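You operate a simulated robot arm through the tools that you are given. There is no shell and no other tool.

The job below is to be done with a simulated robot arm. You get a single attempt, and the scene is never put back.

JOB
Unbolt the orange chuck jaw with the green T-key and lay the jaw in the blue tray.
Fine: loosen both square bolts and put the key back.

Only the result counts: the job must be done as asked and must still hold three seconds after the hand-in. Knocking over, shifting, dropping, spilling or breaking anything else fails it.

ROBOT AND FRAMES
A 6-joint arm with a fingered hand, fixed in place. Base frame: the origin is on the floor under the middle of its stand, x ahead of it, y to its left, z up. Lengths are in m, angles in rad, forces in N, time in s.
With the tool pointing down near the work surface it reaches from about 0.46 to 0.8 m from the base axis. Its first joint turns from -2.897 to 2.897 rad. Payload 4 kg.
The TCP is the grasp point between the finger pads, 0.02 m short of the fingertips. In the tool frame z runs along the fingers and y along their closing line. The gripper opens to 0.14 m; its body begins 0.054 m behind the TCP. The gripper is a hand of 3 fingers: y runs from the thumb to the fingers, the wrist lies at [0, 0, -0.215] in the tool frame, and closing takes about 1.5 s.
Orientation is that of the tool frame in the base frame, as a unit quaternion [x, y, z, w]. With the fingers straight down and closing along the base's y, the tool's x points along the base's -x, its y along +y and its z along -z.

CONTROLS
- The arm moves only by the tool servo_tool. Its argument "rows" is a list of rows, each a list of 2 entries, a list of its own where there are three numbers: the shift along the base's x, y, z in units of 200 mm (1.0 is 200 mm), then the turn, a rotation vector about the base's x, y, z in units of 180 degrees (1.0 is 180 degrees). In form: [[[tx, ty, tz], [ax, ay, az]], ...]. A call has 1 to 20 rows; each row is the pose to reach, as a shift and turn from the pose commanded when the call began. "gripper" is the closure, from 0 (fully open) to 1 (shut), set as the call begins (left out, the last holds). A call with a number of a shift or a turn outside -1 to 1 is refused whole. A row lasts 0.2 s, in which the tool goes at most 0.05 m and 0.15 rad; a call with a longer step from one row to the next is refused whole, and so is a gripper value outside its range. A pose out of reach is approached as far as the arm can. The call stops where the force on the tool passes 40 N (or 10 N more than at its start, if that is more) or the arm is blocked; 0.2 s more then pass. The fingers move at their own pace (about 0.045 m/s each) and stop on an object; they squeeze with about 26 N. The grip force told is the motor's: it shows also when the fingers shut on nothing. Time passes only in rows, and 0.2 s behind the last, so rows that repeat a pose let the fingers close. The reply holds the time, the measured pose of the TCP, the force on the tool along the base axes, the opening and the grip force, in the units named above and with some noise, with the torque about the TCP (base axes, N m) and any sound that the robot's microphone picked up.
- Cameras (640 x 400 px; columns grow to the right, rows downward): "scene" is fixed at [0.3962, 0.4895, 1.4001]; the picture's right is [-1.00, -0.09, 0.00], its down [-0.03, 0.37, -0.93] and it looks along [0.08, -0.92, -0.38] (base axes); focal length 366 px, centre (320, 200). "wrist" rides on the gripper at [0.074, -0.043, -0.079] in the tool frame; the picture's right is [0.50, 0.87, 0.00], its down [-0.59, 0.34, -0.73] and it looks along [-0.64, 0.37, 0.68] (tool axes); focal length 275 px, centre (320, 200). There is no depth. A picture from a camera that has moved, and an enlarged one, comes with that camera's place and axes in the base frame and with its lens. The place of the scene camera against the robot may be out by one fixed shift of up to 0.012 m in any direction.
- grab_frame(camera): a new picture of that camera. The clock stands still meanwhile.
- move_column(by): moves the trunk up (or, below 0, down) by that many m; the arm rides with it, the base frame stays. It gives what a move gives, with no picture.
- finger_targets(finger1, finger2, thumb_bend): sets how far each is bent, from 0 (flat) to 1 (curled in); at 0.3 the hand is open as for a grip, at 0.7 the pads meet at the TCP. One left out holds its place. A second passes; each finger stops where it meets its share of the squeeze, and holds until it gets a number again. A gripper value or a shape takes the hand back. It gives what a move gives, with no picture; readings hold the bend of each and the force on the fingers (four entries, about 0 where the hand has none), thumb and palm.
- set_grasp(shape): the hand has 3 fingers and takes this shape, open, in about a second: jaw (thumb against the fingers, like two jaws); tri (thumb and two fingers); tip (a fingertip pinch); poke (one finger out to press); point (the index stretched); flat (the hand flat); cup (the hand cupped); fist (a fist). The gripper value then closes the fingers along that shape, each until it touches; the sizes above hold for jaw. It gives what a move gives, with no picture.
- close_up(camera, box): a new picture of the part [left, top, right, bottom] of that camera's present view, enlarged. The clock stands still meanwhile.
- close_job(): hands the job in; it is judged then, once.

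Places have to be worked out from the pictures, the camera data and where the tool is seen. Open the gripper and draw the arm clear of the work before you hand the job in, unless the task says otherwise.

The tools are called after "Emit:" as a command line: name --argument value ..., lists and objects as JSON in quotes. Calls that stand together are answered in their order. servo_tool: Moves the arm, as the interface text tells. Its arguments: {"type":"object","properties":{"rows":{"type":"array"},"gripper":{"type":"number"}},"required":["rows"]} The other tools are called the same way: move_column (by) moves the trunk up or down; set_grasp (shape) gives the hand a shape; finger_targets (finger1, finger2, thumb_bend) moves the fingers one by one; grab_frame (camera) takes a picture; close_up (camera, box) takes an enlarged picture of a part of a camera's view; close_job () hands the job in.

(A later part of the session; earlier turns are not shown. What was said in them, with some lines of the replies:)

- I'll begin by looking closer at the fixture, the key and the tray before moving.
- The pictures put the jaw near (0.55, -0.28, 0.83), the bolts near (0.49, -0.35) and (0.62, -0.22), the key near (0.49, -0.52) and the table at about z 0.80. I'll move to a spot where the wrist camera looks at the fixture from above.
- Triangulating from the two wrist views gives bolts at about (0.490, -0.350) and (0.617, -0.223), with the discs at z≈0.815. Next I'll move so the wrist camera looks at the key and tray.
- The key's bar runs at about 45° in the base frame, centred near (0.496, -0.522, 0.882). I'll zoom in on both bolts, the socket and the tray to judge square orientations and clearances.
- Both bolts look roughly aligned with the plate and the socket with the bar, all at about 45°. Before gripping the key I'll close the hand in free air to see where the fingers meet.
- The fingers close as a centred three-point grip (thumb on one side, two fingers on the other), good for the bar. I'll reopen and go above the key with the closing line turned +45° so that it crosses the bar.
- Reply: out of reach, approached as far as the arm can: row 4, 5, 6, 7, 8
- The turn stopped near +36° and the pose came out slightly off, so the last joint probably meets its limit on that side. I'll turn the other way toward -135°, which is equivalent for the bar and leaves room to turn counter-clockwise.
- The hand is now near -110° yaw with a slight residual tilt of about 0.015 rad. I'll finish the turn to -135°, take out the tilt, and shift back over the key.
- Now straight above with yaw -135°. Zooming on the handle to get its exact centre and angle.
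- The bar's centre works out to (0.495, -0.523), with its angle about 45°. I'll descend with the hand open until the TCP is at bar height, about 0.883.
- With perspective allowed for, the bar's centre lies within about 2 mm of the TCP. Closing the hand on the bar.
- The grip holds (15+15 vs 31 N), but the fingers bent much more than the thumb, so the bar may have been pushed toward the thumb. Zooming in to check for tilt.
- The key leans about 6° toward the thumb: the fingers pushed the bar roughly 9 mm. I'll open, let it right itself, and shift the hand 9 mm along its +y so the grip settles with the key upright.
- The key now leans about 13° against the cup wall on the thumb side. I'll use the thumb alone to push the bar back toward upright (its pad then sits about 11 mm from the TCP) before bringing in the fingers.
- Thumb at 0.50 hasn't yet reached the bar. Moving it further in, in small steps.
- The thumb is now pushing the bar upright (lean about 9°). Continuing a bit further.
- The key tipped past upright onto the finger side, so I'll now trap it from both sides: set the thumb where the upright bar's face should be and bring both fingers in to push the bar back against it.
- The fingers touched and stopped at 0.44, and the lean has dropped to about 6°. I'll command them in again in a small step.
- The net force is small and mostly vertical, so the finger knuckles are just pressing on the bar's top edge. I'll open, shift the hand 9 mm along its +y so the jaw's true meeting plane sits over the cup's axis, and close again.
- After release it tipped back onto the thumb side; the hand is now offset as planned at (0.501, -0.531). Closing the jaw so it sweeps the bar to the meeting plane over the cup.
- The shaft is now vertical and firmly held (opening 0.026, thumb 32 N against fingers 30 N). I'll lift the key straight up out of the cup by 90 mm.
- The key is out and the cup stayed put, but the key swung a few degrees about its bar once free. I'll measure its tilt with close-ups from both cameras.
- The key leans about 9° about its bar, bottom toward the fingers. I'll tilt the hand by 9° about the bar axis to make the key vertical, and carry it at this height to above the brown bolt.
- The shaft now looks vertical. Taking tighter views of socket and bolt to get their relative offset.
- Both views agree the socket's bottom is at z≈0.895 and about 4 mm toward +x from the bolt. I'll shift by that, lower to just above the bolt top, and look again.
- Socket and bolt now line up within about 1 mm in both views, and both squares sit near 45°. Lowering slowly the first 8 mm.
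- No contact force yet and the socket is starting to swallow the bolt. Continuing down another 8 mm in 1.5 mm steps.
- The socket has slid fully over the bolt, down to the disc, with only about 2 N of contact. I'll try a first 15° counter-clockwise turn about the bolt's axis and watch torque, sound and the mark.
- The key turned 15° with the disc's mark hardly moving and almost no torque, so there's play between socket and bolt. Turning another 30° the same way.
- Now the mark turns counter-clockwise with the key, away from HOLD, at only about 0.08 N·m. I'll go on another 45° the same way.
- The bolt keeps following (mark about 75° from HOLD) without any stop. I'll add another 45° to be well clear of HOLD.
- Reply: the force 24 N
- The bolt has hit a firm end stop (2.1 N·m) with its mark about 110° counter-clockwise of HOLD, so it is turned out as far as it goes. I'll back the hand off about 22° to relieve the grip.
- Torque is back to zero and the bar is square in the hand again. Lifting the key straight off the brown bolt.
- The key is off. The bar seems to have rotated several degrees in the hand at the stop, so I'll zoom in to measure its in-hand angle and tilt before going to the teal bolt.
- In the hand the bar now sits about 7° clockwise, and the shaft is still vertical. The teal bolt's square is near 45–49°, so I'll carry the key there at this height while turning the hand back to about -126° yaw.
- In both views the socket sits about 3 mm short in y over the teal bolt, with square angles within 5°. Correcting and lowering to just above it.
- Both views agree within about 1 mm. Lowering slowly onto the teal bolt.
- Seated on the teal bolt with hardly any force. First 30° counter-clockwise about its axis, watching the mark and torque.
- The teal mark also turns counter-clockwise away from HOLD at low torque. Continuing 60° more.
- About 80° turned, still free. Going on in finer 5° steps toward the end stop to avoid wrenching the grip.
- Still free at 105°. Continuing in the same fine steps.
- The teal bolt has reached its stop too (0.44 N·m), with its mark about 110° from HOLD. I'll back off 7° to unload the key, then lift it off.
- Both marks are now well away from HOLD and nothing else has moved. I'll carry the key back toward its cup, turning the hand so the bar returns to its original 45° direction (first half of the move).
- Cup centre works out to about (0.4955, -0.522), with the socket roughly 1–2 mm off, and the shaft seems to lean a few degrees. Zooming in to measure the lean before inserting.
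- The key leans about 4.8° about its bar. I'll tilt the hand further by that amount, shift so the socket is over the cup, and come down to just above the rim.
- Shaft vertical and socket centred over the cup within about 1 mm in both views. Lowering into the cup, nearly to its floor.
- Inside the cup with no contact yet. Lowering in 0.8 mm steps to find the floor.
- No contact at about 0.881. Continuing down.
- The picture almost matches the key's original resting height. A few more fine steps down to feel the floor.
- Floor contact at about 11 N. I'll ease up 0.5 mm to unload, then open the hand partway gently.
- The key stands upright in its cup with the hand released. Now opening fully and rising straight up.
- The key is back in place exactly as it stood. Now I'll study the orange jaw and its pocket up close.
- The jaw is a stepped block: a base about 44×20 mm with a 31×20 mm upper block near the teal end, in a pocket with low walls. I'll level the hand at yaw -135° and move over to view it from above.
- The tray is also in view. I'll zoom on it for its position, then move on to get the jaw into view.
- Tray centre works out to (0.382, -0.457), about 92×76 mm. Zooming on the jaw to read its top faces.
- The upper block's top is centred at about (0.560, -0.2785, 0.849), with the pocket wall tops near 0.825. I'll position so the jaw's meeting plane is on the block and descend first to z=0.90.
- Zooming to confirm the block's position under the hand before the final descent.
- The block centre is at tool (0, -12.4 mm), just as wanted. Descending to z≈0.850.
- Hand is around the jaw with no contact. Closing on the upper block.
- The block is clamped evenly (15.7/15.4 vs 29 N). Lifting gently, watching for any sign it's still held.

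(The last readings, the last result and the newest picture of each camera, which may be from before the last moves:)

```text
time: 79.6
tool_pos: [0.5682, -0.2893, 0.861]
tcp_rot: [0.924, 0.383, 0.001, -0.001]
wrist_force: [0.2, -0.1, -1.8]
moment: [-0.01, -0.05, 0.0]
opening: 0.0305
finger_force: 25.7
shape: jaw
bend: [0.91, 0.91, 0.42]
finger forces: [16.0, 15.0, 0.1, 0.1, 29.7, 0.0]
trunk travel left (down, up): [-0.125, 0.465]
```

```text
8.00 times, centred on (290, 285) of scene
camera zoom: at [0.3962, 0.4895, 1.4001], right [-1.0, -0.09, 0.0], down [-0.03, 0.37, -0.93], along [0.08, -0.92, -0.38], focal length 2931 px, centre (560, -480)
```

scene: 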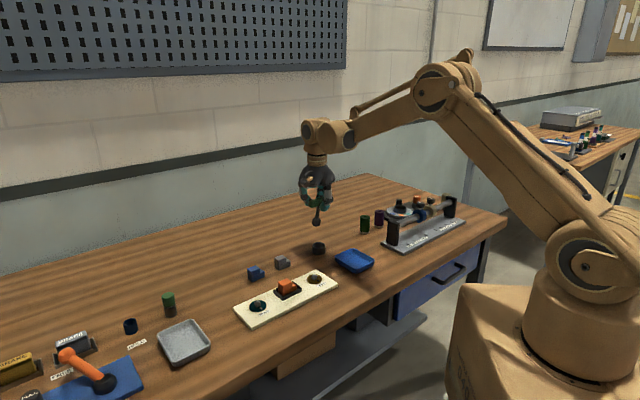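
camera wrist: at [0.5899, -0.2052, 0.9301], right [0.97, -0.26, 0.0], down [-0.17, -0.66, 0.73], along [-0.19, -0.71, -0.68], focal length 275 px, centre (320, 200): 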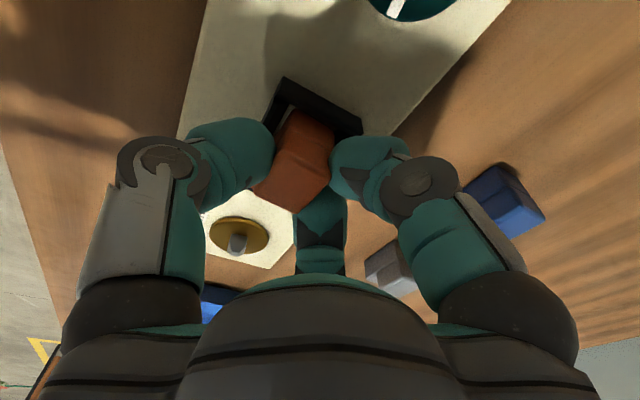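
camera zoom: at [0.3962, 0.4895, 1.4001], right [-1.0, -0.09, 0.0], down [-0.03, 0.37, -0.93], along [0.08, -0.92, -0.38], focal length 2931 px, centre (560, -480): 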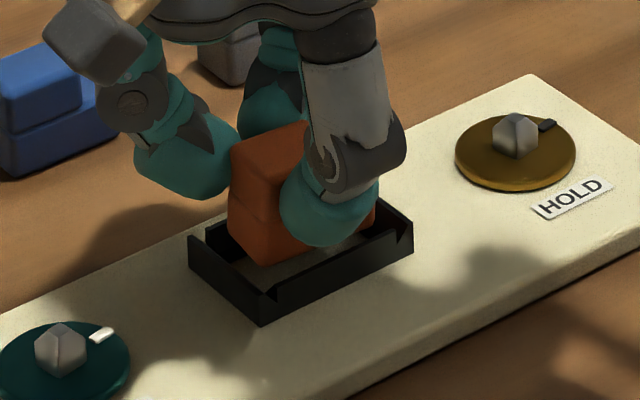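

It comes free with about 2 N of weight. Lifting it well clear.

Emit:
servo_tool --rows '[[[0, 0, 0.08], [0, 0, 0]], [[0, 0, 0.18], [0, 0, 0]], [[0, 0, 0.3], [0, 0, 0]], [[0, 0, 0.42], [0, 0, 0]], [[0, 0, 0.54], [0, 0, 0]], [[0, 0, 0.54], [0, 0, 0]]]'

Emit:
close_up --camera "scene" --box '[255, 215, 335, 305]'

Emit:
grab_frame --camera "wrist"

```text
time: 81.0
tool_pos: [0.5672, -0.2889, 0.9685]
tcp_rot: [0.923, 0.384, 0.001, -0.001]
wrist_force: [-0.7, -0.5, -1.9]
moment: [-0.02, -0.02, -0.01]
opening: 0.0309
finger_force: 25.8
shape: jaw
bend: [0.91, 0.91, 0.42]
finger forces: [16.6, 15.0, 0.0, 0.1, 29.7, 0.1]
trunk travel left (down, up): [-0.125, 0.465]
```

```text
4.44 times, centred on (295, 260) of scene
camera zoom: at [0.3962, 0.4895, 1.4001], right [-1.0, -0.09, 0.0], down [-0.03, 0.37, -0.93], along [0.08, -0.92, -0.38], focal length 1628 px, centre (431, -67)
```

zoom: 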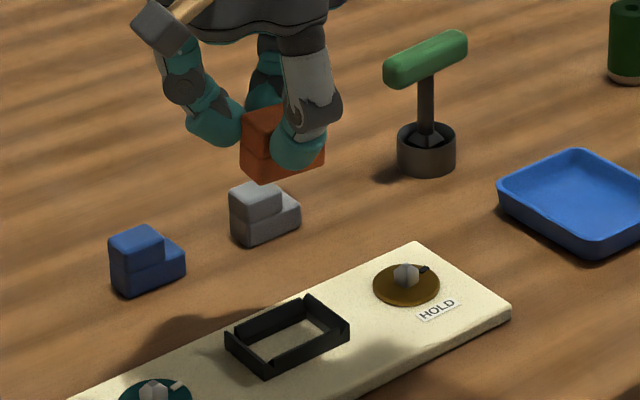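

```text
taken
camera wrist: at [0.5897, -0.2052, 1.0477], right [0.97, -0.26, 0.0], down [-0.17, -0.66, 0.73], along [-0.19, -0.71, -0.68], focal length 275 px, centre (320, 200)
```

wrist: 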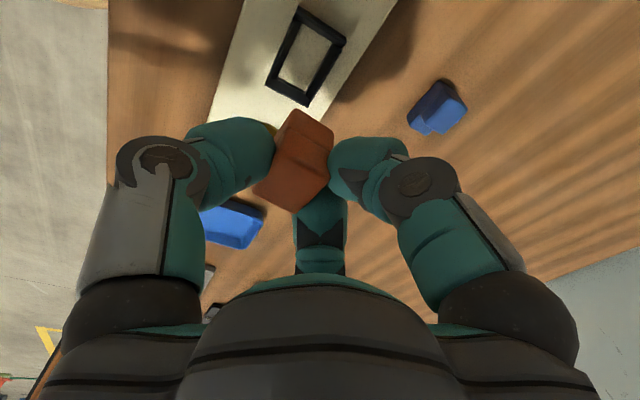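

The jaw is out of the pocket. Zooming to see its tilt in the hand and where its bottom is.

Emit:
close_up --camera "scene" --box '[290, 225, 335, 262]'

Emit:
close_up --camera "wrist" --box '[240, 90, 360, 220]'

Emit:
close_up --camera "scene" --box '[330, 240, 380, 280]'

```text
10.81 times, centred on (312, 244) of scene
camera zoom: at [0.3962, 0.4895, 1.4001], right [-1.0, -0.09, 0.0], down [-0.03, 0.37, -0.93], along [0.08, -0.92, -0.38], focal length 3961 px, centre (401, -270)
```

zoom: 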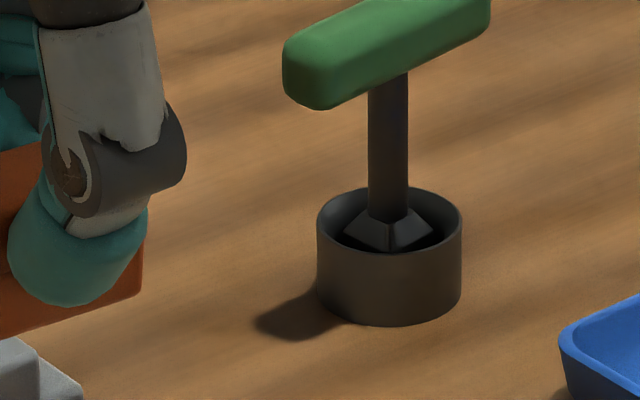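

```text
3.08 times, centred on (300, 155) of wrist
camera zoom: at [0.5897, -0.2052, 1.0477], right [0.97, -0.26, 0.0], down [-0.17, -0.66, 0.73], along [-0.19, -0.71, -0.68], focal length 847 px, centre (382, 338)
```

zoom: 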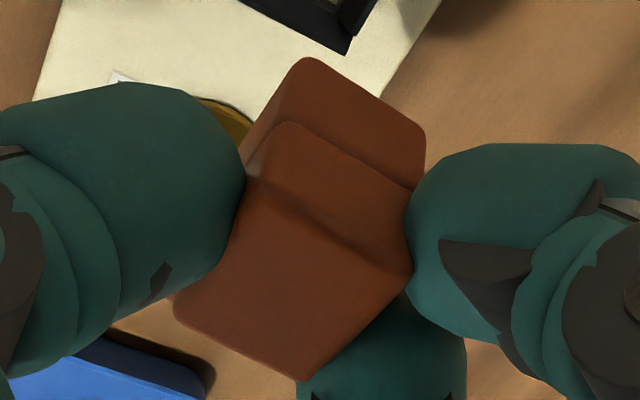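

```text
10.00 times, centred on (355, 260) of scene
camera zoom: at [0.3962, 0.4895, 1.4001], right [-1.0, -0.09, 0.0], down [-0.03, 0.37, -0.93], along [0.08, -0.92, -0.38], focal length 3664 px, centre (-30, -400)
```

zoom: 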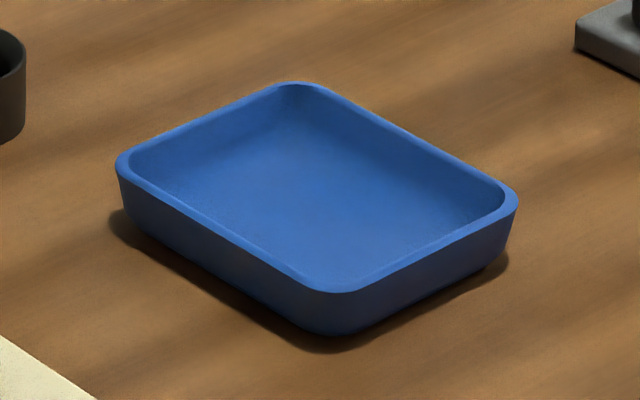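

Emit:
close_up --camera "scene" --box '[268, 230, 308, 264]'

```text
11.76 times, centred on (288, 247) of scene
camera zoom: at [0.3962, 0.4895, 1.4001], right [-1.0, -0.09, 0.0], down [-0.03, 0.37, -0.93], along [0.08, -0.92, -0.38], focal length 4311 px, centre (696, -353)
```

zoom: 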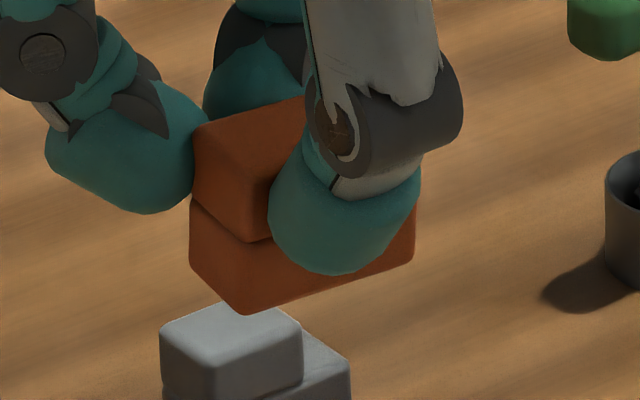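

The jaw is about 34 mm tall and tilted about 6–7° in the hand, bottom toward the fingers. I'll carry it over the tray while tilting the hand about 6° to level it.

Emit:
servo_tool --rows '[[[-0.0868, -0.0883, 0], [0.0024, 0.0024, 0]], [[-0.1735, -0.1765, 0], [0.0047, 0.0047, 0]], [[-0.2603, -0.2648, 0], [0.0071, 0.0071, 0]], [[-0.347, -0.353, 0], [0.0094, 0.0094, 0]], [[-0.4338, -0.4413, 0], [0.0118, 0.0118, 0]], [[-0.5205, -0.5295, 0], [0.0142, 0.0142, 0]], [[-0.6073, -0.6178, 0], [0.0165, 0.0165, 0]], [[-0.694, -0.706, 0], [0.0189, 0.0189, 0]], [[-0.7808, -0.7943, 0], [0.0212, 0.0212, 0]], [[-0.8675, -0.8825, 0], [0.0236, 0.0236, 0]], [[-0.8675, -0.8825, 0], [0.0236, 0.0236, 0]]]'

Emit:
grab_frame --camera "wrist"

Emit:
close_up --camera "scene" --box '[315, 190, 395, 280]'

```text
time: 83.4
tool_pos: [0.3956, -0.466, 0.9688]
tcp_rot: [0.922, 0.383, -0.019, -0.05]
wrist_force: [0.3, 0.0, -1.5]
moment: [-0.05, 0.01, 0.0]
opening: 0.0305
finger_force: 26.3
shape: jaw
bend: [0.91, 0.91, 0.42]
finger forces: [16.9, 15.0, 0.1, 0.0, 29.5, 0.0]
trunk travel left (down, up): [-0.125, 0.465]
```

```text
taken
camera wrist: at [0.4222, -0.388, 1.0525], right [0.96, -0.25, -0.09], down [-0.12, -0.71, 0.69], along [-0.24, -0.66, -0.71], focal length 275 px, centre (320, 200)
```

wrist: 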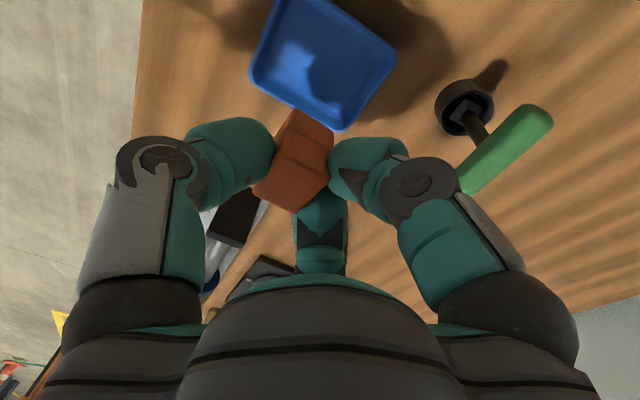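

```text
4.44 times, centred on (355, 235) of scene
camera zoom: at [0.3962, 0.4895, 1.4001], right [-1.0, -0.09, 0.0], down [-0.03, 0.37, -0.93], along [0.08, -0.92, -0.38], focal length 1628 px, centre (164, 44)
```

zoom: 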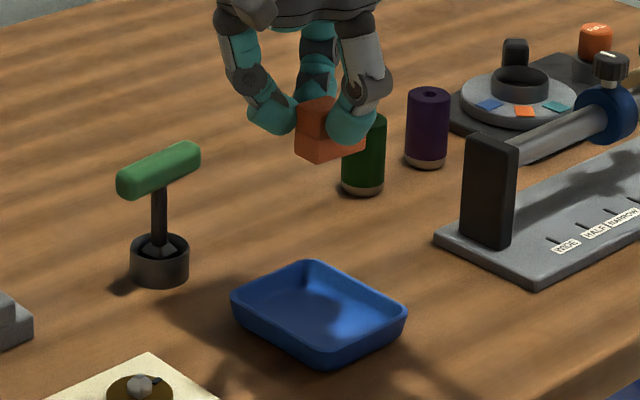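

The projections of jaw and tray match my estimates, so the jaw is over the tray's middle. Lowering to just above the rim.

Emit:
servo_tool --rows '[[[0, 0, -0.12], [0, 0, 0]], [[0, 0, -0.25], [0, 0, 0]], [[0, 0, -0.37], [0, 0, 0]], [[0, 0, -0.45], [0, 0, 0]], [[0, 0, -0.49], [0, 0, 0]], [[0, 0, -0.49], [0, 0, 0]]]'

Emit:
close_up --camera "scene" --box '[325, 225, 385, 280]'

Emit:
grab_frame --camera "wrist"

```text
time: 84.8
tool_pos: [0.3945, -0.4648, 0.8703]
tcp_rot: [0.923, 0.382, -0.019, -0.049]
wrist_force: [0.0, -0.1, -2.8]
moment: [-0.01, 0.01, 0.0]
opening: 0.0306
finger_force: 26.3
shape: jaw
bend: [0.91, 0.91, 0.42]
finger forces: [17.3, 15.3, 0.0, 0.1, 29.8, 0.0]
trunk travel left (down, up): [-0.125, 0.465]
```

```text
7.27 times, centred on (355, 252) of scene
camera zoom: at [0.3962, 0.4895, 1.4001], right [-1.0, -0.09, 0.0], down [-0.03, 0.37, -0.93], along [0.08, -0.92, -0.38], focal length 2665 px, centre (66, -182)
```

zoom: 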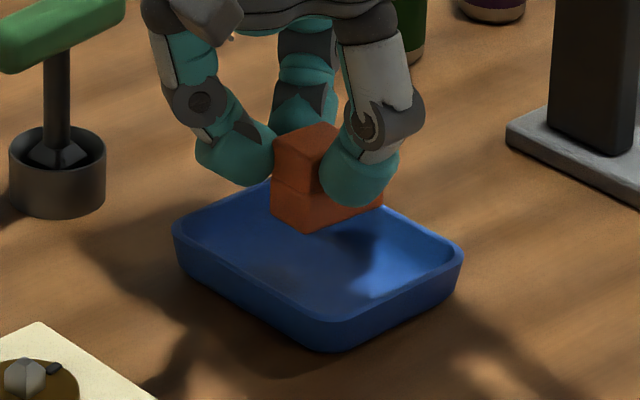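

```text
taken
camera wrist: at [0.4225, -0.3871, 0.9544], right [0.96, -0.25, -0.09], down [-0.12, -0.71, 0.69], along [-0.24, -0.66, -0.71], focal length 275 px, centre (320, 200)
```

wrist: 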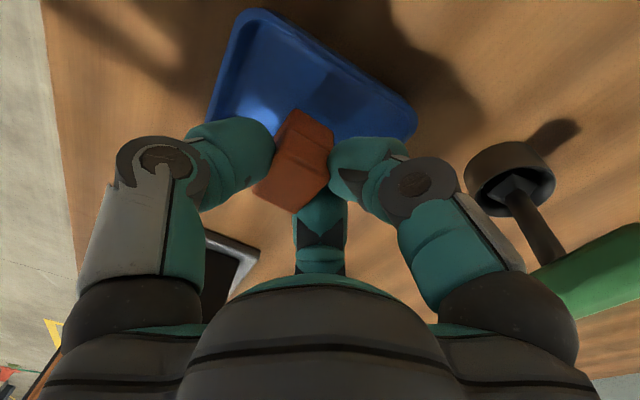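

The jaw is centred over the tray with clearance to the walls. Lowering into it slowly, first to about 4 mm above the floor.

Emit:
servo_tool --rows '[[[0, 0, -0.03], [0, 0, 0]], [[0, 0, -0.06], [0, 0, 0]], [[0, 0, -0.09], [0, 0, 0]], [[0, 0, -0.12], [0, 0, 0]], [[0, 0, -0.14], [0, 0, 0]], [[0, 0, -0.14], [0, 0, 0]]]'

Emit:
close_up --camera "scene" --box '[325, 225, 385, 280]'

Emit:
grab_frame --camera "wrist"

```text
time: 86.2
tool_pos: [0.3962, -0.4644, 0.8421]
tcp_rot: [0.922, 0.384, -0.019, -0.049]
wrist_force: [0.6, -0.2, -1.8]
moment: [0.01, 0.0, 0.03]
opening: 0.0305
finger_force: 25.9
shape: jaw
bend: [0.91, 0.91, 0.42]
finger forces: [17.5, 15.2, 0.0, 0.0, 29.8, 0.0]
trunk travel left (down, up): [-0.125, 0.465]
```

```text
7.27 times, centred on (355, 252) of scene
camera zoom: at [0.3962, 0.4895, 1.4001], right [-1.0, -0.09, 0.0], down [-0.03, 0.37, -0.93], along [0.08, -0.92, -0.38], focal length 2665 px, centre (66, -182)
```

zoom: 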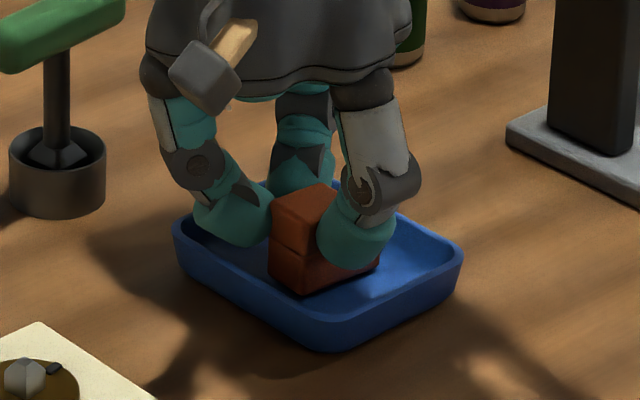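

```text
taken
camera wrist: at [0.4227, -0.3866, 0.9259], right [0.96, -0.25, -0.09], down [-0.12, -0.71, 0.69], along [-0.24, -0.66, -0.71], focal length 275 px, centre (320, 200)
```

wrist: 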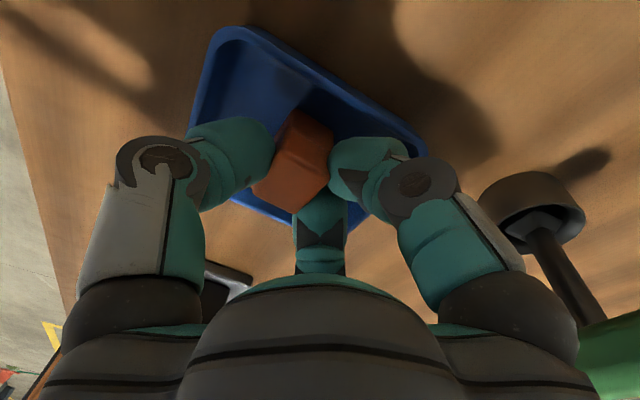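

No contact yet and the fingers are inside the rim. Fine steps down until the jaw touches the tray floor.

Emit:
servo_tool --rows '[[[0, 0, -0.005], [0, 0, 0]], [[0, 0, -0.01], [0, 0, 0]], [[0, 0, -0.014], [0, 0, 0]], [[0, 0, -0.014], [0, 0, 0]]]'

```text
time: 87.2
tool_pos: [0.3957, -0.4642, 0.8401]
tcp_rot: [0.922, 0.383, -0.02, -0.049]
wrist_force: [3.9, -2.3, 16.9]
moment: [0.02, -0.05, 0.07]
opening: 0.031
finger_force: 26.5
shape: jaw
bend: [0.91, 0.92, 0.42]
finger forces: [20.3, 20.5, 0.0, 0.0, 31.5, 0.0]
trunk travel left (down, up): [-0.125, 0.465]
```

Contact (about 18 N). Easing back up about 1 mm to unload before release, and looking again.

Emit:
servo_tool --rows '[[[0, 0, 0.003], [0, 0, 0]], [[0, 0, 0.006], [0, 0, 0]], [[0, 0, 0.006], [0, 0, 0]]]'

Emit:
close_up --camera "scene" --box '[330, 230, 380, 280]'

Emit:
close_up --camera "wrist" --box '[180, 20, 440, 230]'

```text
time: 88.0
tool_pos: [0.395, -0.4639, 0.8397]
tcp_rot: [0.922, 0.384, -0.02, -0.049]
wrist_force: [2.2, 1.1, 7.2]
moment: [0.04, -0.04, -0.01]
opening: 0.0312
finger_force: 26.0
shape: jaw
bend: [0.91, 0.92, 0.42]
finger forces: [18.7, 17.7, 0.0, 0.0, 31.3, 0.0]
trunk travel left (down, up): [-0.125, 0.465]
```

```text
8.00 times, centred on (355, 255) of scene
camera zoom: at [0.3962, 0.4895, 1.4001], right [-1.0, -0.09, 0.0], down [-0.03, 0.37, -0.93], along [0.08, -0.92, -0.38], focal length 2931 px, centre (40, -240)
```

zoom: 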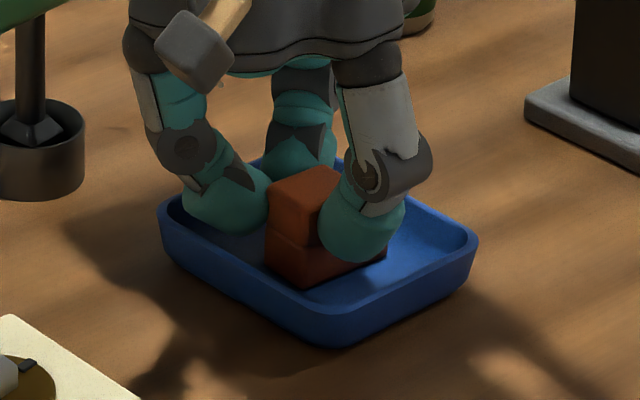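

```text
1.90 times, centred on (310, 125) of wrist
camera zoom: at [0.4223, -0.3865, 0.9237], right [0.96, -0.25, -0.09], down [-0.12, -0.71, 0.69], along [-0.24, -0.66, -0.71], focal length 524 px, centre (339, 343)
```

zoom: 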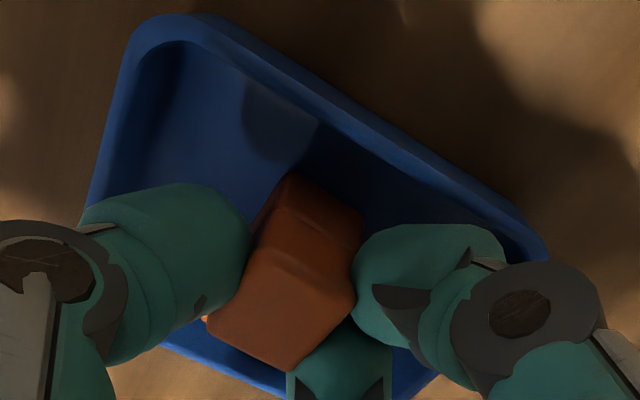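

The jaw rests on the tray floor and the tray hasn't moved. I'll relax the two fingers only slightly so they don't swing into the rim.

Emit:
finger_targets --finger1 0.8 --finger2 0.8

Emit:
close_up --camera "wrist" --box '[180, 20, 440, 230]'

Emit:
close_up --camera "scene" --box '[330, 230, 380, 280]'

```text
time: 89.0
tool_pos: [0.3935, -0.4648, 0.8413]
tcp_rot: [0.922, 0.383, -0.019, -0.048]
wrist_force: [3.2, -6.0, 22.5]
moment: [0.04, 0.0, -0.06]
opening: 0.0254
finger_force: 34.4
shape: fingers
bend: [0.77, 0.78, 0.42]
finger forces: [15.9, 21.8, 0.0, 0.0, 30.5, 0.1]
trunk travel left (down, up): [-0.125, 0.465]
```

```text
1.90 times, centred on (310, 125) of wrist
camera zoom: at [0.4218, -0.3866, 0.9244], right [0.96, -0.25, -0.09], down [-0.12, -0.71, 0.69], along [-0.24, -0.66, -0.71], focal length 524 px, centre (339, 343)
```

zoom: 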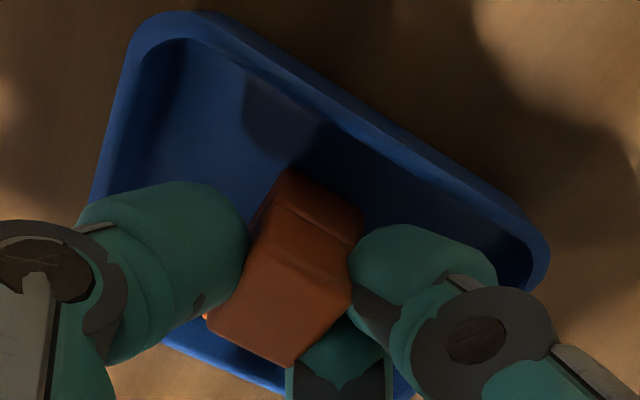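

```text
8.00 times, centred on (355, 255) of scene
camera zoom: at [0.3962, 0.4895, 1.4001], right [-1.0, -0.09, 0.0], down [-0.03, 0.37, -0.93], along [0.08, -0.92, -0.38], focal length 2931 px, centre (40, -240)
```

zoom: 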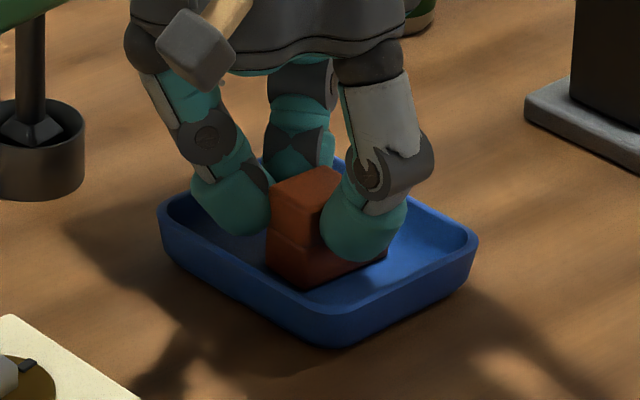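

In this mode the fingers straightened and press downward (22 N). I'll open them a bit more to release.

Emit:
finger_targets --finger1 0.64 --finger2 0.64

Emit:
close_up --camera "wrist" --box '[180, 20, 440, 230]'

Emit:
close_up --camera "scene" --box '[330, 230, 380, 280]'

```text
time: 90.0
tool_pos: [0.3943, -0.4645, 0.8414]
tcp_rot: [0.922, 0.383, -0.019, -0.049]
wrist_force: [-3.3, -3.1, 17.6]
moment: [0.07, -0.04, -0.05]
opening: 0.0257
finger_force: 24.4
shape: fingers
bend: [0.66, 0.65, 0.43]
finger forces: [18.4, 5.6, 0.0, 0.0, 24.7, 0.0]
trunk travel left (down, up): [-0.125, 0.465]
```

```text
1.90 times, centred on (310, 125) of wrist
camera zoom: at [0.4214, -0.3866, 0.9243], right [0.96, -0.25, -0.09], down [-0.12, -0.71, 0.69], along [-0.24, -0.66, -0.71], focal length 524 px, centre (339, 343)
```

zoom: 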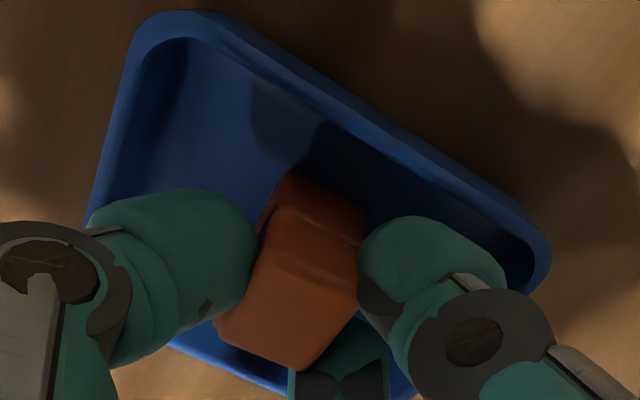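

```text
8.00 times, centred on (355, 255) of scene
camera zoom: at [0.3962, 0.4895, 1.4001], right [-1.0, -0.09, 0.0], down [-0.03, 0.37, -0.93], along [0.08, -0.92, -0.38], focal length 2931 px, centre (40, -240)
```

zoom: 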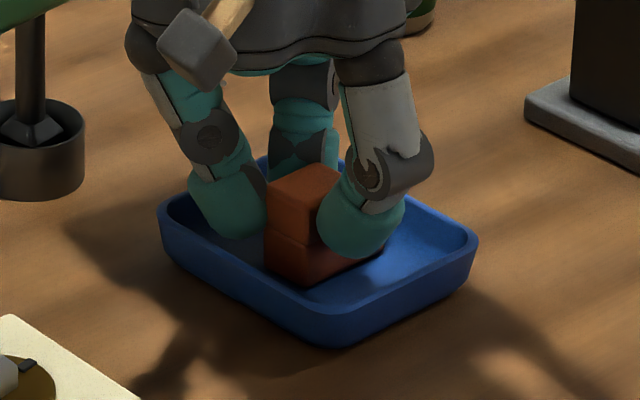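

Still squeezing lightly. Opening the fingers a little further.

Emit:
finger_targets --finger1 0.57 --finger2 0.57

Emit:
close_up --camera "wrist" --box '[180, 20, 440, 230]'

Emit:
close_up --camera "scene" --box '[330, 230, 380, 280]'

```text
time: 91.0
tool_pos: [0.3948, -0.4654, 0.8403]
tcp_rot: [0.922, 0.383, -0.019, -0.049]
wrist_force: [-3.6, -3.4, -3.0]
moment: [-0.06, 0.09, -0.03]
opening: 0.0235
finger_force: 3.6
shape: fingers
bend: [0.59, 0.56, 0.52]
finger forces: [5.0, 1.1, 0.0, 0.0, 1.2, 0.1]
trunk travel left (down, up): [-0.125, 0.465]
```

```text
1.90 times, centred on (310, 125) of wrist
camera zoom: at [0.4222, -0.3874, 0.9234], right [0.96, -0.25, -0.09], down [-0.12, -0.71, 0.69], along [-0.24, -0.66, -0.71], focal length 524 px, centre (339, 343)
```

zoom: 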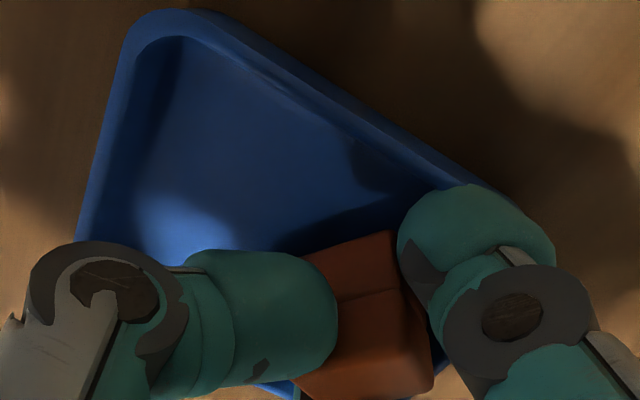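

```text
8.00 times, centred on (355, 255) of scene
camera zoom: at [0.3962, 0.4895, 1.4001], right [-1.0, -0.09, 0.0], down [-0.03, 0.37, -0.93], along [0.08, -0.92, -0.38], focal length 2931 px, centre (40, -240)
```

zoom: 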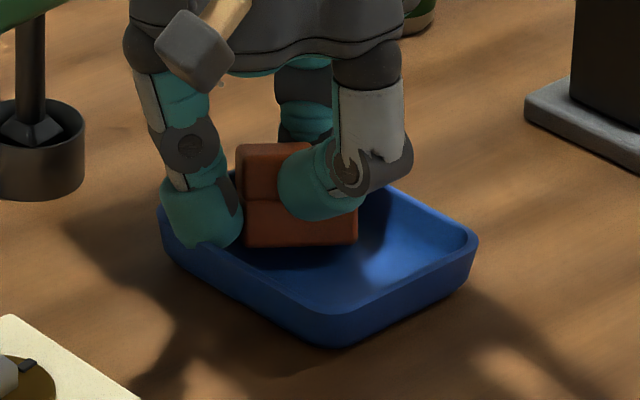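

The thumb followed through and slid the jaw toward the tray's far side (tray unmoved). I'll retract the thumb explicitly to let go.

Emit:
finger_targets --thumb_bend 0.42

Emit:
close_up --camera "wrist" --box '[180, 20, 440, 230]'

Emit:
close_up --camera "scene" --box '[330, 230, 380, 280]'

```text
time: 92.0
tool_pos: [0.3943, -0.4659, 0.8391]
tcp_rot: [0.922, 0.383, -0.019, -0.049]
wrist_force: [4.5, -12.4, 7.1]
moment: [0.03, 0.08, -0.14]
opening: 0.0516
finger_force: 8.2
shape: fingers
bend: [0.59, 0.56, 0.45]
finger forces: [5.3, 0.0, 0.1, 0.1, 10.9, 0.0]
trunk travel left (down, up): [-0.125, 0.465]
```

```text
1.90 times, centred on (310, 125) of wrist
camera zoom: at [0.4227, -0.3878, 0.9233], right [0.96, -0.25, -0.09], down [-0.12, -0.71, 0.69], along [-0.24, -0.66, -0.71], focal length 524 px, centre (339, 343)
```

zoom: 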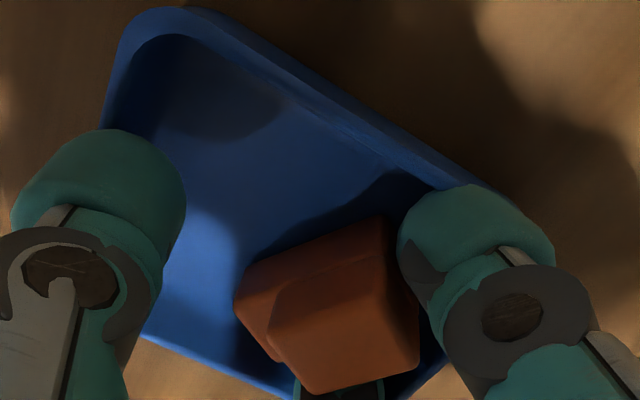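

```text
8.00 times, centred on (355, 255) of scene
camera zoom: at [0.3962, 0.4895, 1.4001], right [-1.0, -0.09, 0.0], down [-0.03, 0.37, -0.93], along [0.08, -0.92, -0.38], focal length 2931 px, centre (40, -240)
```

zoom: 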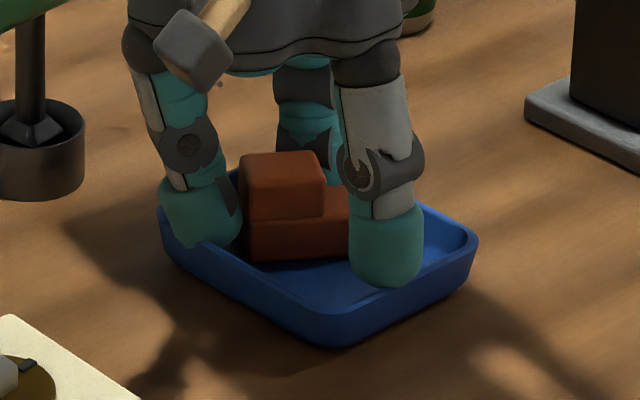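

The jaw is loose and flat in the tray. The thumb and finger 1 now press lightly on the tray walls, so I'll bring both in slightly to remove that before lifting out.

Emit:
finger_targets --finger1 0.6 --thumb_bend 0.475

Emit:
close_up --camera "wrist" --box '[180, 20, 440, 230]'

Emit:
close_up --camera "scene" --box '[330, 230, 380, 280]'

```text
time: 93.0
tool_pos: [0.3949, -0.4644, 0.8402]
tcp_rot: [0.922, 0.383, -0.019, -0.048]
wrist_force: [1.7, -0.7, 0.3]
moment: [-0.01, 0.0, -0.04]
opening: 0.0502
finger_force: 0.9
shape: fingers
bend: [0.6, 0.56, 0.48]
finger forces: [0.5, 0.1, 0.0, 0.1, 1.7, 0.1]
trunk travel left (down, up): [-0.125, 0.465]
```

```text
1.90 times, centred on (310, 125) of wrist
camera zoom: at [0.4226, -0.387, 0.9235], right [0.96, -0.25, -0.09], down [-0.12, -0.71, 0.69], along [-0.24, -0.66, -0.71], focal length 524 px, centre (339, 343)
```

zoom: 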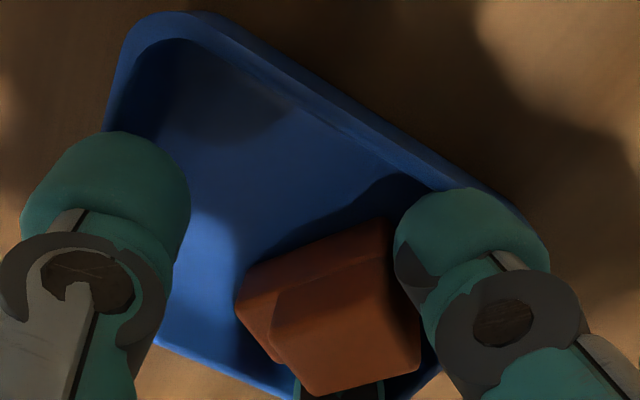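

```text
8.00 times, centred on (355, 255) of scene
camera zoom: at [0.3962, 0.4895, 1.4001], right [-1.0, -0.09, 0.0], down [-0.03, 0.37, -0.93], along [0.08, -0.92, -0.38], focal length 2931 px, centre (40, -240)
```

zoom: 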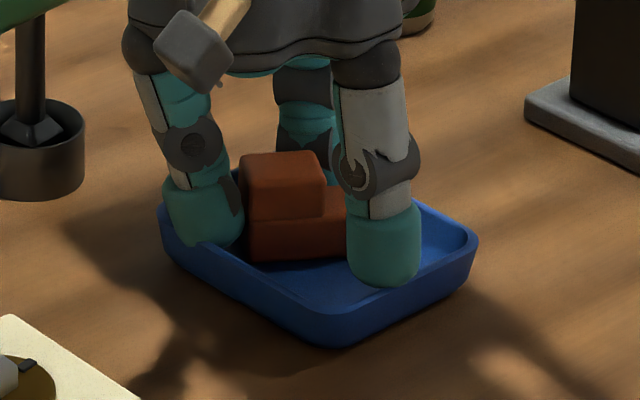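

Forces are now near zero and the tray looks unmoved. I'll bring the thumb in a touch more, then lift straight up slowly.

Emit:
finger_targets --thumb_bend 0.5

Emit:
servo_tool --rows '[[[0, 0, 0.01], [0, 0, 0]], [[0, 0, 0.025], [0, 0, 0]], [[0, 0, 0.04], [0, 0, 0]], [[0, 0, 0.055], [0, 0, 0]], [[0, 0, 0.07], [0, 0, 0]], [[0, 0, 0.07], [0, 0, 0]]]'

Emit:
close_up --camera "scene" --box '[330, 230, 380, 280]'

Emit:
close_up --camera "wrist" --box '[180, 20, 440, 230]'

```text
time: 94.0
tool_pos: [0.3953, -0.4646, 0.8395]
tcp_rot: [0.922, 0.383, -0.019, -0.05]
wrist_force: [-1.5, -0.4, -0.1]
moment: [0.01, 0.03, -0.02]
opening: 0.0475
finger_force: 0.2
shape: fingers
bend: [0.6, 0.56, 0.5]
finger forces: [0.8, 0.0, 0.0, 0.1, 0.0, 0.1]
trunk travel left (down, up): [-0.125, 0.465]
```

```text
time: 95.4
tool_pos: [0.3946, -0.4635, 0.8564]
tcp_rot: [0.922, 0.382, -0.019, -0.05]
wrist_force: [0.8, -0.5, 0.4]
moment: [-0.03, 0.0, 0.01]
opening: 0.0486
finger_force: 0.0
shape: fingers
bend: [0.6, 0.56, 0.5]
finger forces: [0.1, 0.0, 0.0, 0.0, 0.0, 0.0]
trunk travel left (down, up): [-0.125, 0.465]
```

```text
8.00 times, centred on (355, 255) of scene
camera zoom: at [0.3962, 0.4895, 1.4001], right [-1.0, -0.09, 0.0], down [-0.03, 0.37, -0.93], along [0.08, -0.92, -0.38], focal length 2931 px, centre (40, -240)
```

zoom: 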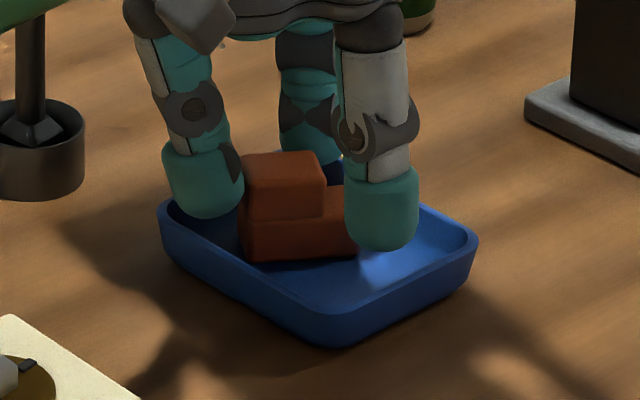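

```text
1.90 times, centred on (310, 125) of wrist
camera zoom: at [0.4222, -0.3867, 0.9383], right [0.96, -0.25, -0.09], down [-0.12, -0.71, 0.69], along [-0.24, -0.66, -0.71], focal length 524 px, centre (339, 343)
```

zoom: 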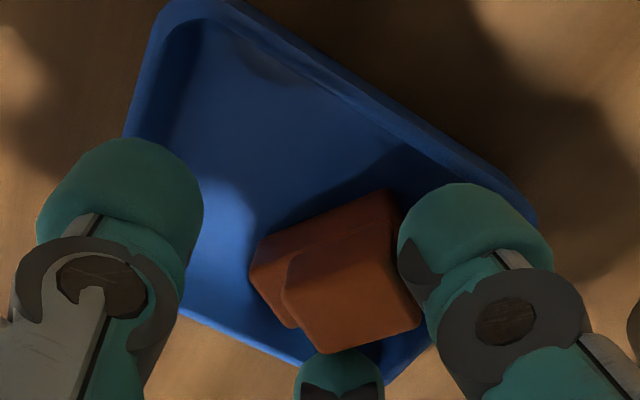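

The fingers are clear of the rim and the jaw lies flat in the tray. Continuing up, then opening the hand.

Emit:
servo_tool --rows '[[[0, 0, 0.06], [0, 0, 0]], [[0, 0, 0.14], [0, 0, 0]], [[0, 0, 0.25], [0, 0, 0]], [[0, 0, 0.38], [0, 0, 0]], [[0, 0, 0.52], [0, 0, 0]], [[0, 0, 0.66], [0, 0, 0]], [[0, 0, 0.66], [0, 0, 0]]]'

Emit:
close_up --camera "scene" --box '[330, 230, 380, 280]'

Emit:
close_up --camera "scene" --box '[230, 200, 410, 330]'

```text
time: 97.0
tool_pos: [0.3954, -0.4641, 0.9874]
tcp_rot: [0.922, 0.383, -0.019, -0.049]
wrist_force: [-0.6, -0.7, -0.6]
moment: [0.01, 0.03, 0.01]
opening: 0.0486
finger_force: 0.1
shape: fingers
bend: [0.6, 0.56, 0.5]
finger forces: [0.0, 0.0, 0.1, 0.0, 0.1, 0.0]
trunk travel left (down, up): [-0.125, 0.465]
```

```text
8.00 times, centred on (355, 255) of scene
camera zoom: at [0.3962, 0.4895, 1.4001], right [-1.0, -0.09, 0.0], down [-0.03, 0.37, -0.93], along [0.08, -0.92, -0.38], focal length 2931 px, centre (40, -240)
```

zoom: 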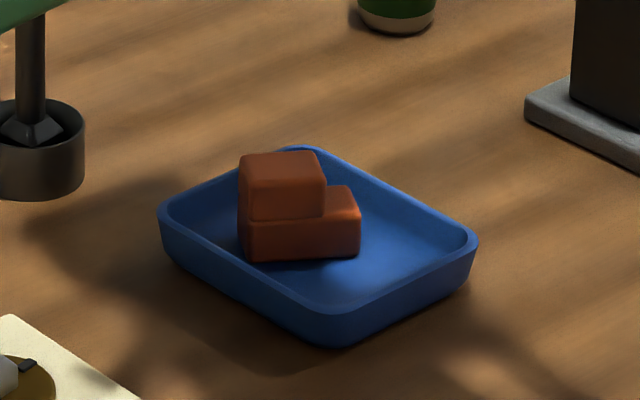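

```text
3.08 times, centred on (320, 265) of scene
camera zoom: at [0.3962, 0.4895, 1.4001], right [-1.0, -0.09, 0.0], down [-0.03, 0.37, -0.93], along [0.08, -0.92, -0.38], focal length 1127 px, centre (320, 0)
```

zoom: 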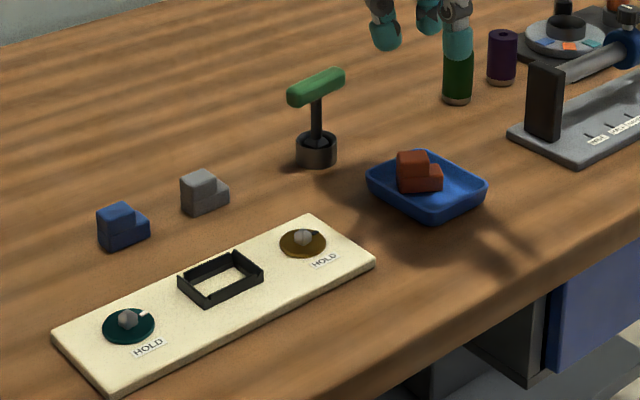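

The jaw lies flat in the tray, the tray, key and other parts are where they were, and the fixture pocket is empty. Opening the hand and drawing the arm up and clear.

Emit:
servo_tool --rows '[[[0, 0, 0.1], [0, 0, 0]], [[0, 0, 0.25], [0, 0, 0]], [[0, 0.05, 0.4], [0, 0, 0]], [[0, 0.12, 0.55], [0, 0, 0]], [[-0.02, 0.2, 0.7], [0, 0, 0]], [[-0.04, 0.3, 0.8], [0, 0, 0]], [[-0.04, 0.3, 0.8], [0, 0, 0]], [[-0.04, 0.3, 0.8], [0, 0, 0]], [[-0.04, 0.3, 0.8], [0, 0, 0]]]' --gripper 0

Emit:
grab_frame --camera "scene"

Emit:
close_up --camera "scene" --box '[230, 200, 410, 330]'

Emit:
close_up --camera "scene" --box '[300, 215, 340, 260]'

```text
time: 99.0
tool_pos: [0.3865, -0.4041, 1.1471]
tcp_rot: [0.922, 0.383, -0.02, -0.049]
wrist_force: [0.6, -0.1, -0.1]
moment: [0.02, -0.01, 0.02]
opening: 0.14
finger_force: 0.0
shape: jaw
bend: [0.3, 0.3, 0.3]
finger forces: [0.0, 0.1, 0.1, 0.1, 0.1, 0.0]
trunk travel left (down, up): [-0.125, 0.465]
```

```text
taken
```

scene: 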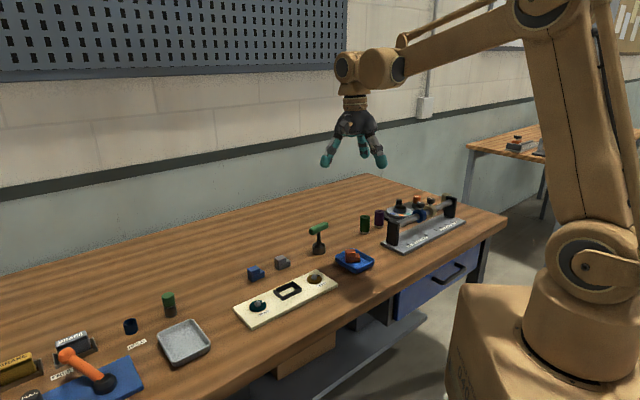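

```text
3.08 times, centred on (320, 265) of scene
camera zoom: at [0.3962, 0.4895, 1.4001], right [-1.0, -0.09, 0.0], down [-0.03, 0.37, -0.93], along [0.08, -0.92, -0.38], focal length 1127 px, centre (320, 0)
```

zoom: 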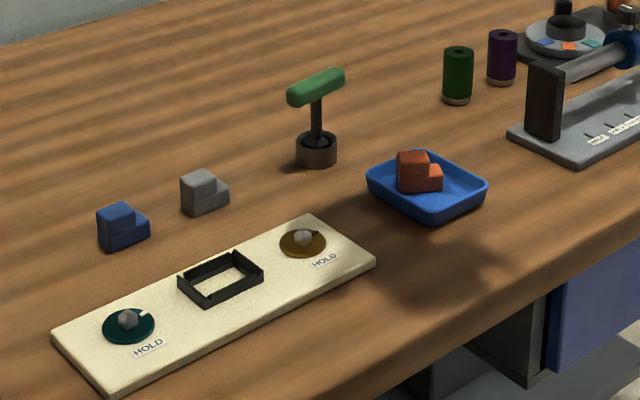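

```text
8.89 times, centred on (320, 238) of scene
camera zoom: at [0.3962, 0.4895, 1.4001], right [-1.0, -0.09, 0.0], down [-0.03, 0.37, -0.93], along [0.08, -0.92, -0.38], focal length 3257 px, centre (320, -133)
```

zoom: 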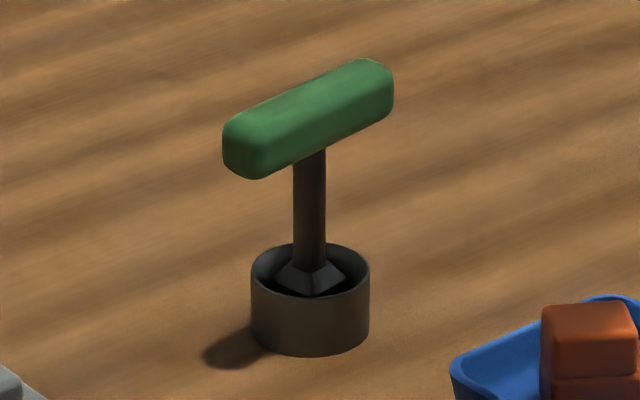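

Both bolts are turned to their stops away from HOLD, the key stands upright in its cup, and the jaw lies flat in the blue tray. Nothing else has moved, and the arm is clear with the hand open, so I'm handing the job in.

Emit:
close_job

```text
The job is handed in.
```

I unbolted the orange jaw with the green T-key and laid it in the blue tray. The key is back upright in its cup. I've handed the job in, but no verdict has come back yet.

- **Bolts:** I turned both about 110° counter-clockwise, each to a firm stop. Their marks are well away from HOLD, and the jaw then lifted out freely.
- **Jaw:** it lies flat in the tray, toward the far side. As I let go, the thumb slid it there from the middle.
- **Tray:** the thumb and one finger pressed on the tray walls for a moment during that release, at about 11 N. The tray looks unmoved in the pictures.
- **Key:** my first two grips tipped it against the cup walls. It now stands as it did at the start.
- **Everything else:** the last pictures show nothing else moved. The hand is open and the arm is clear of the work.
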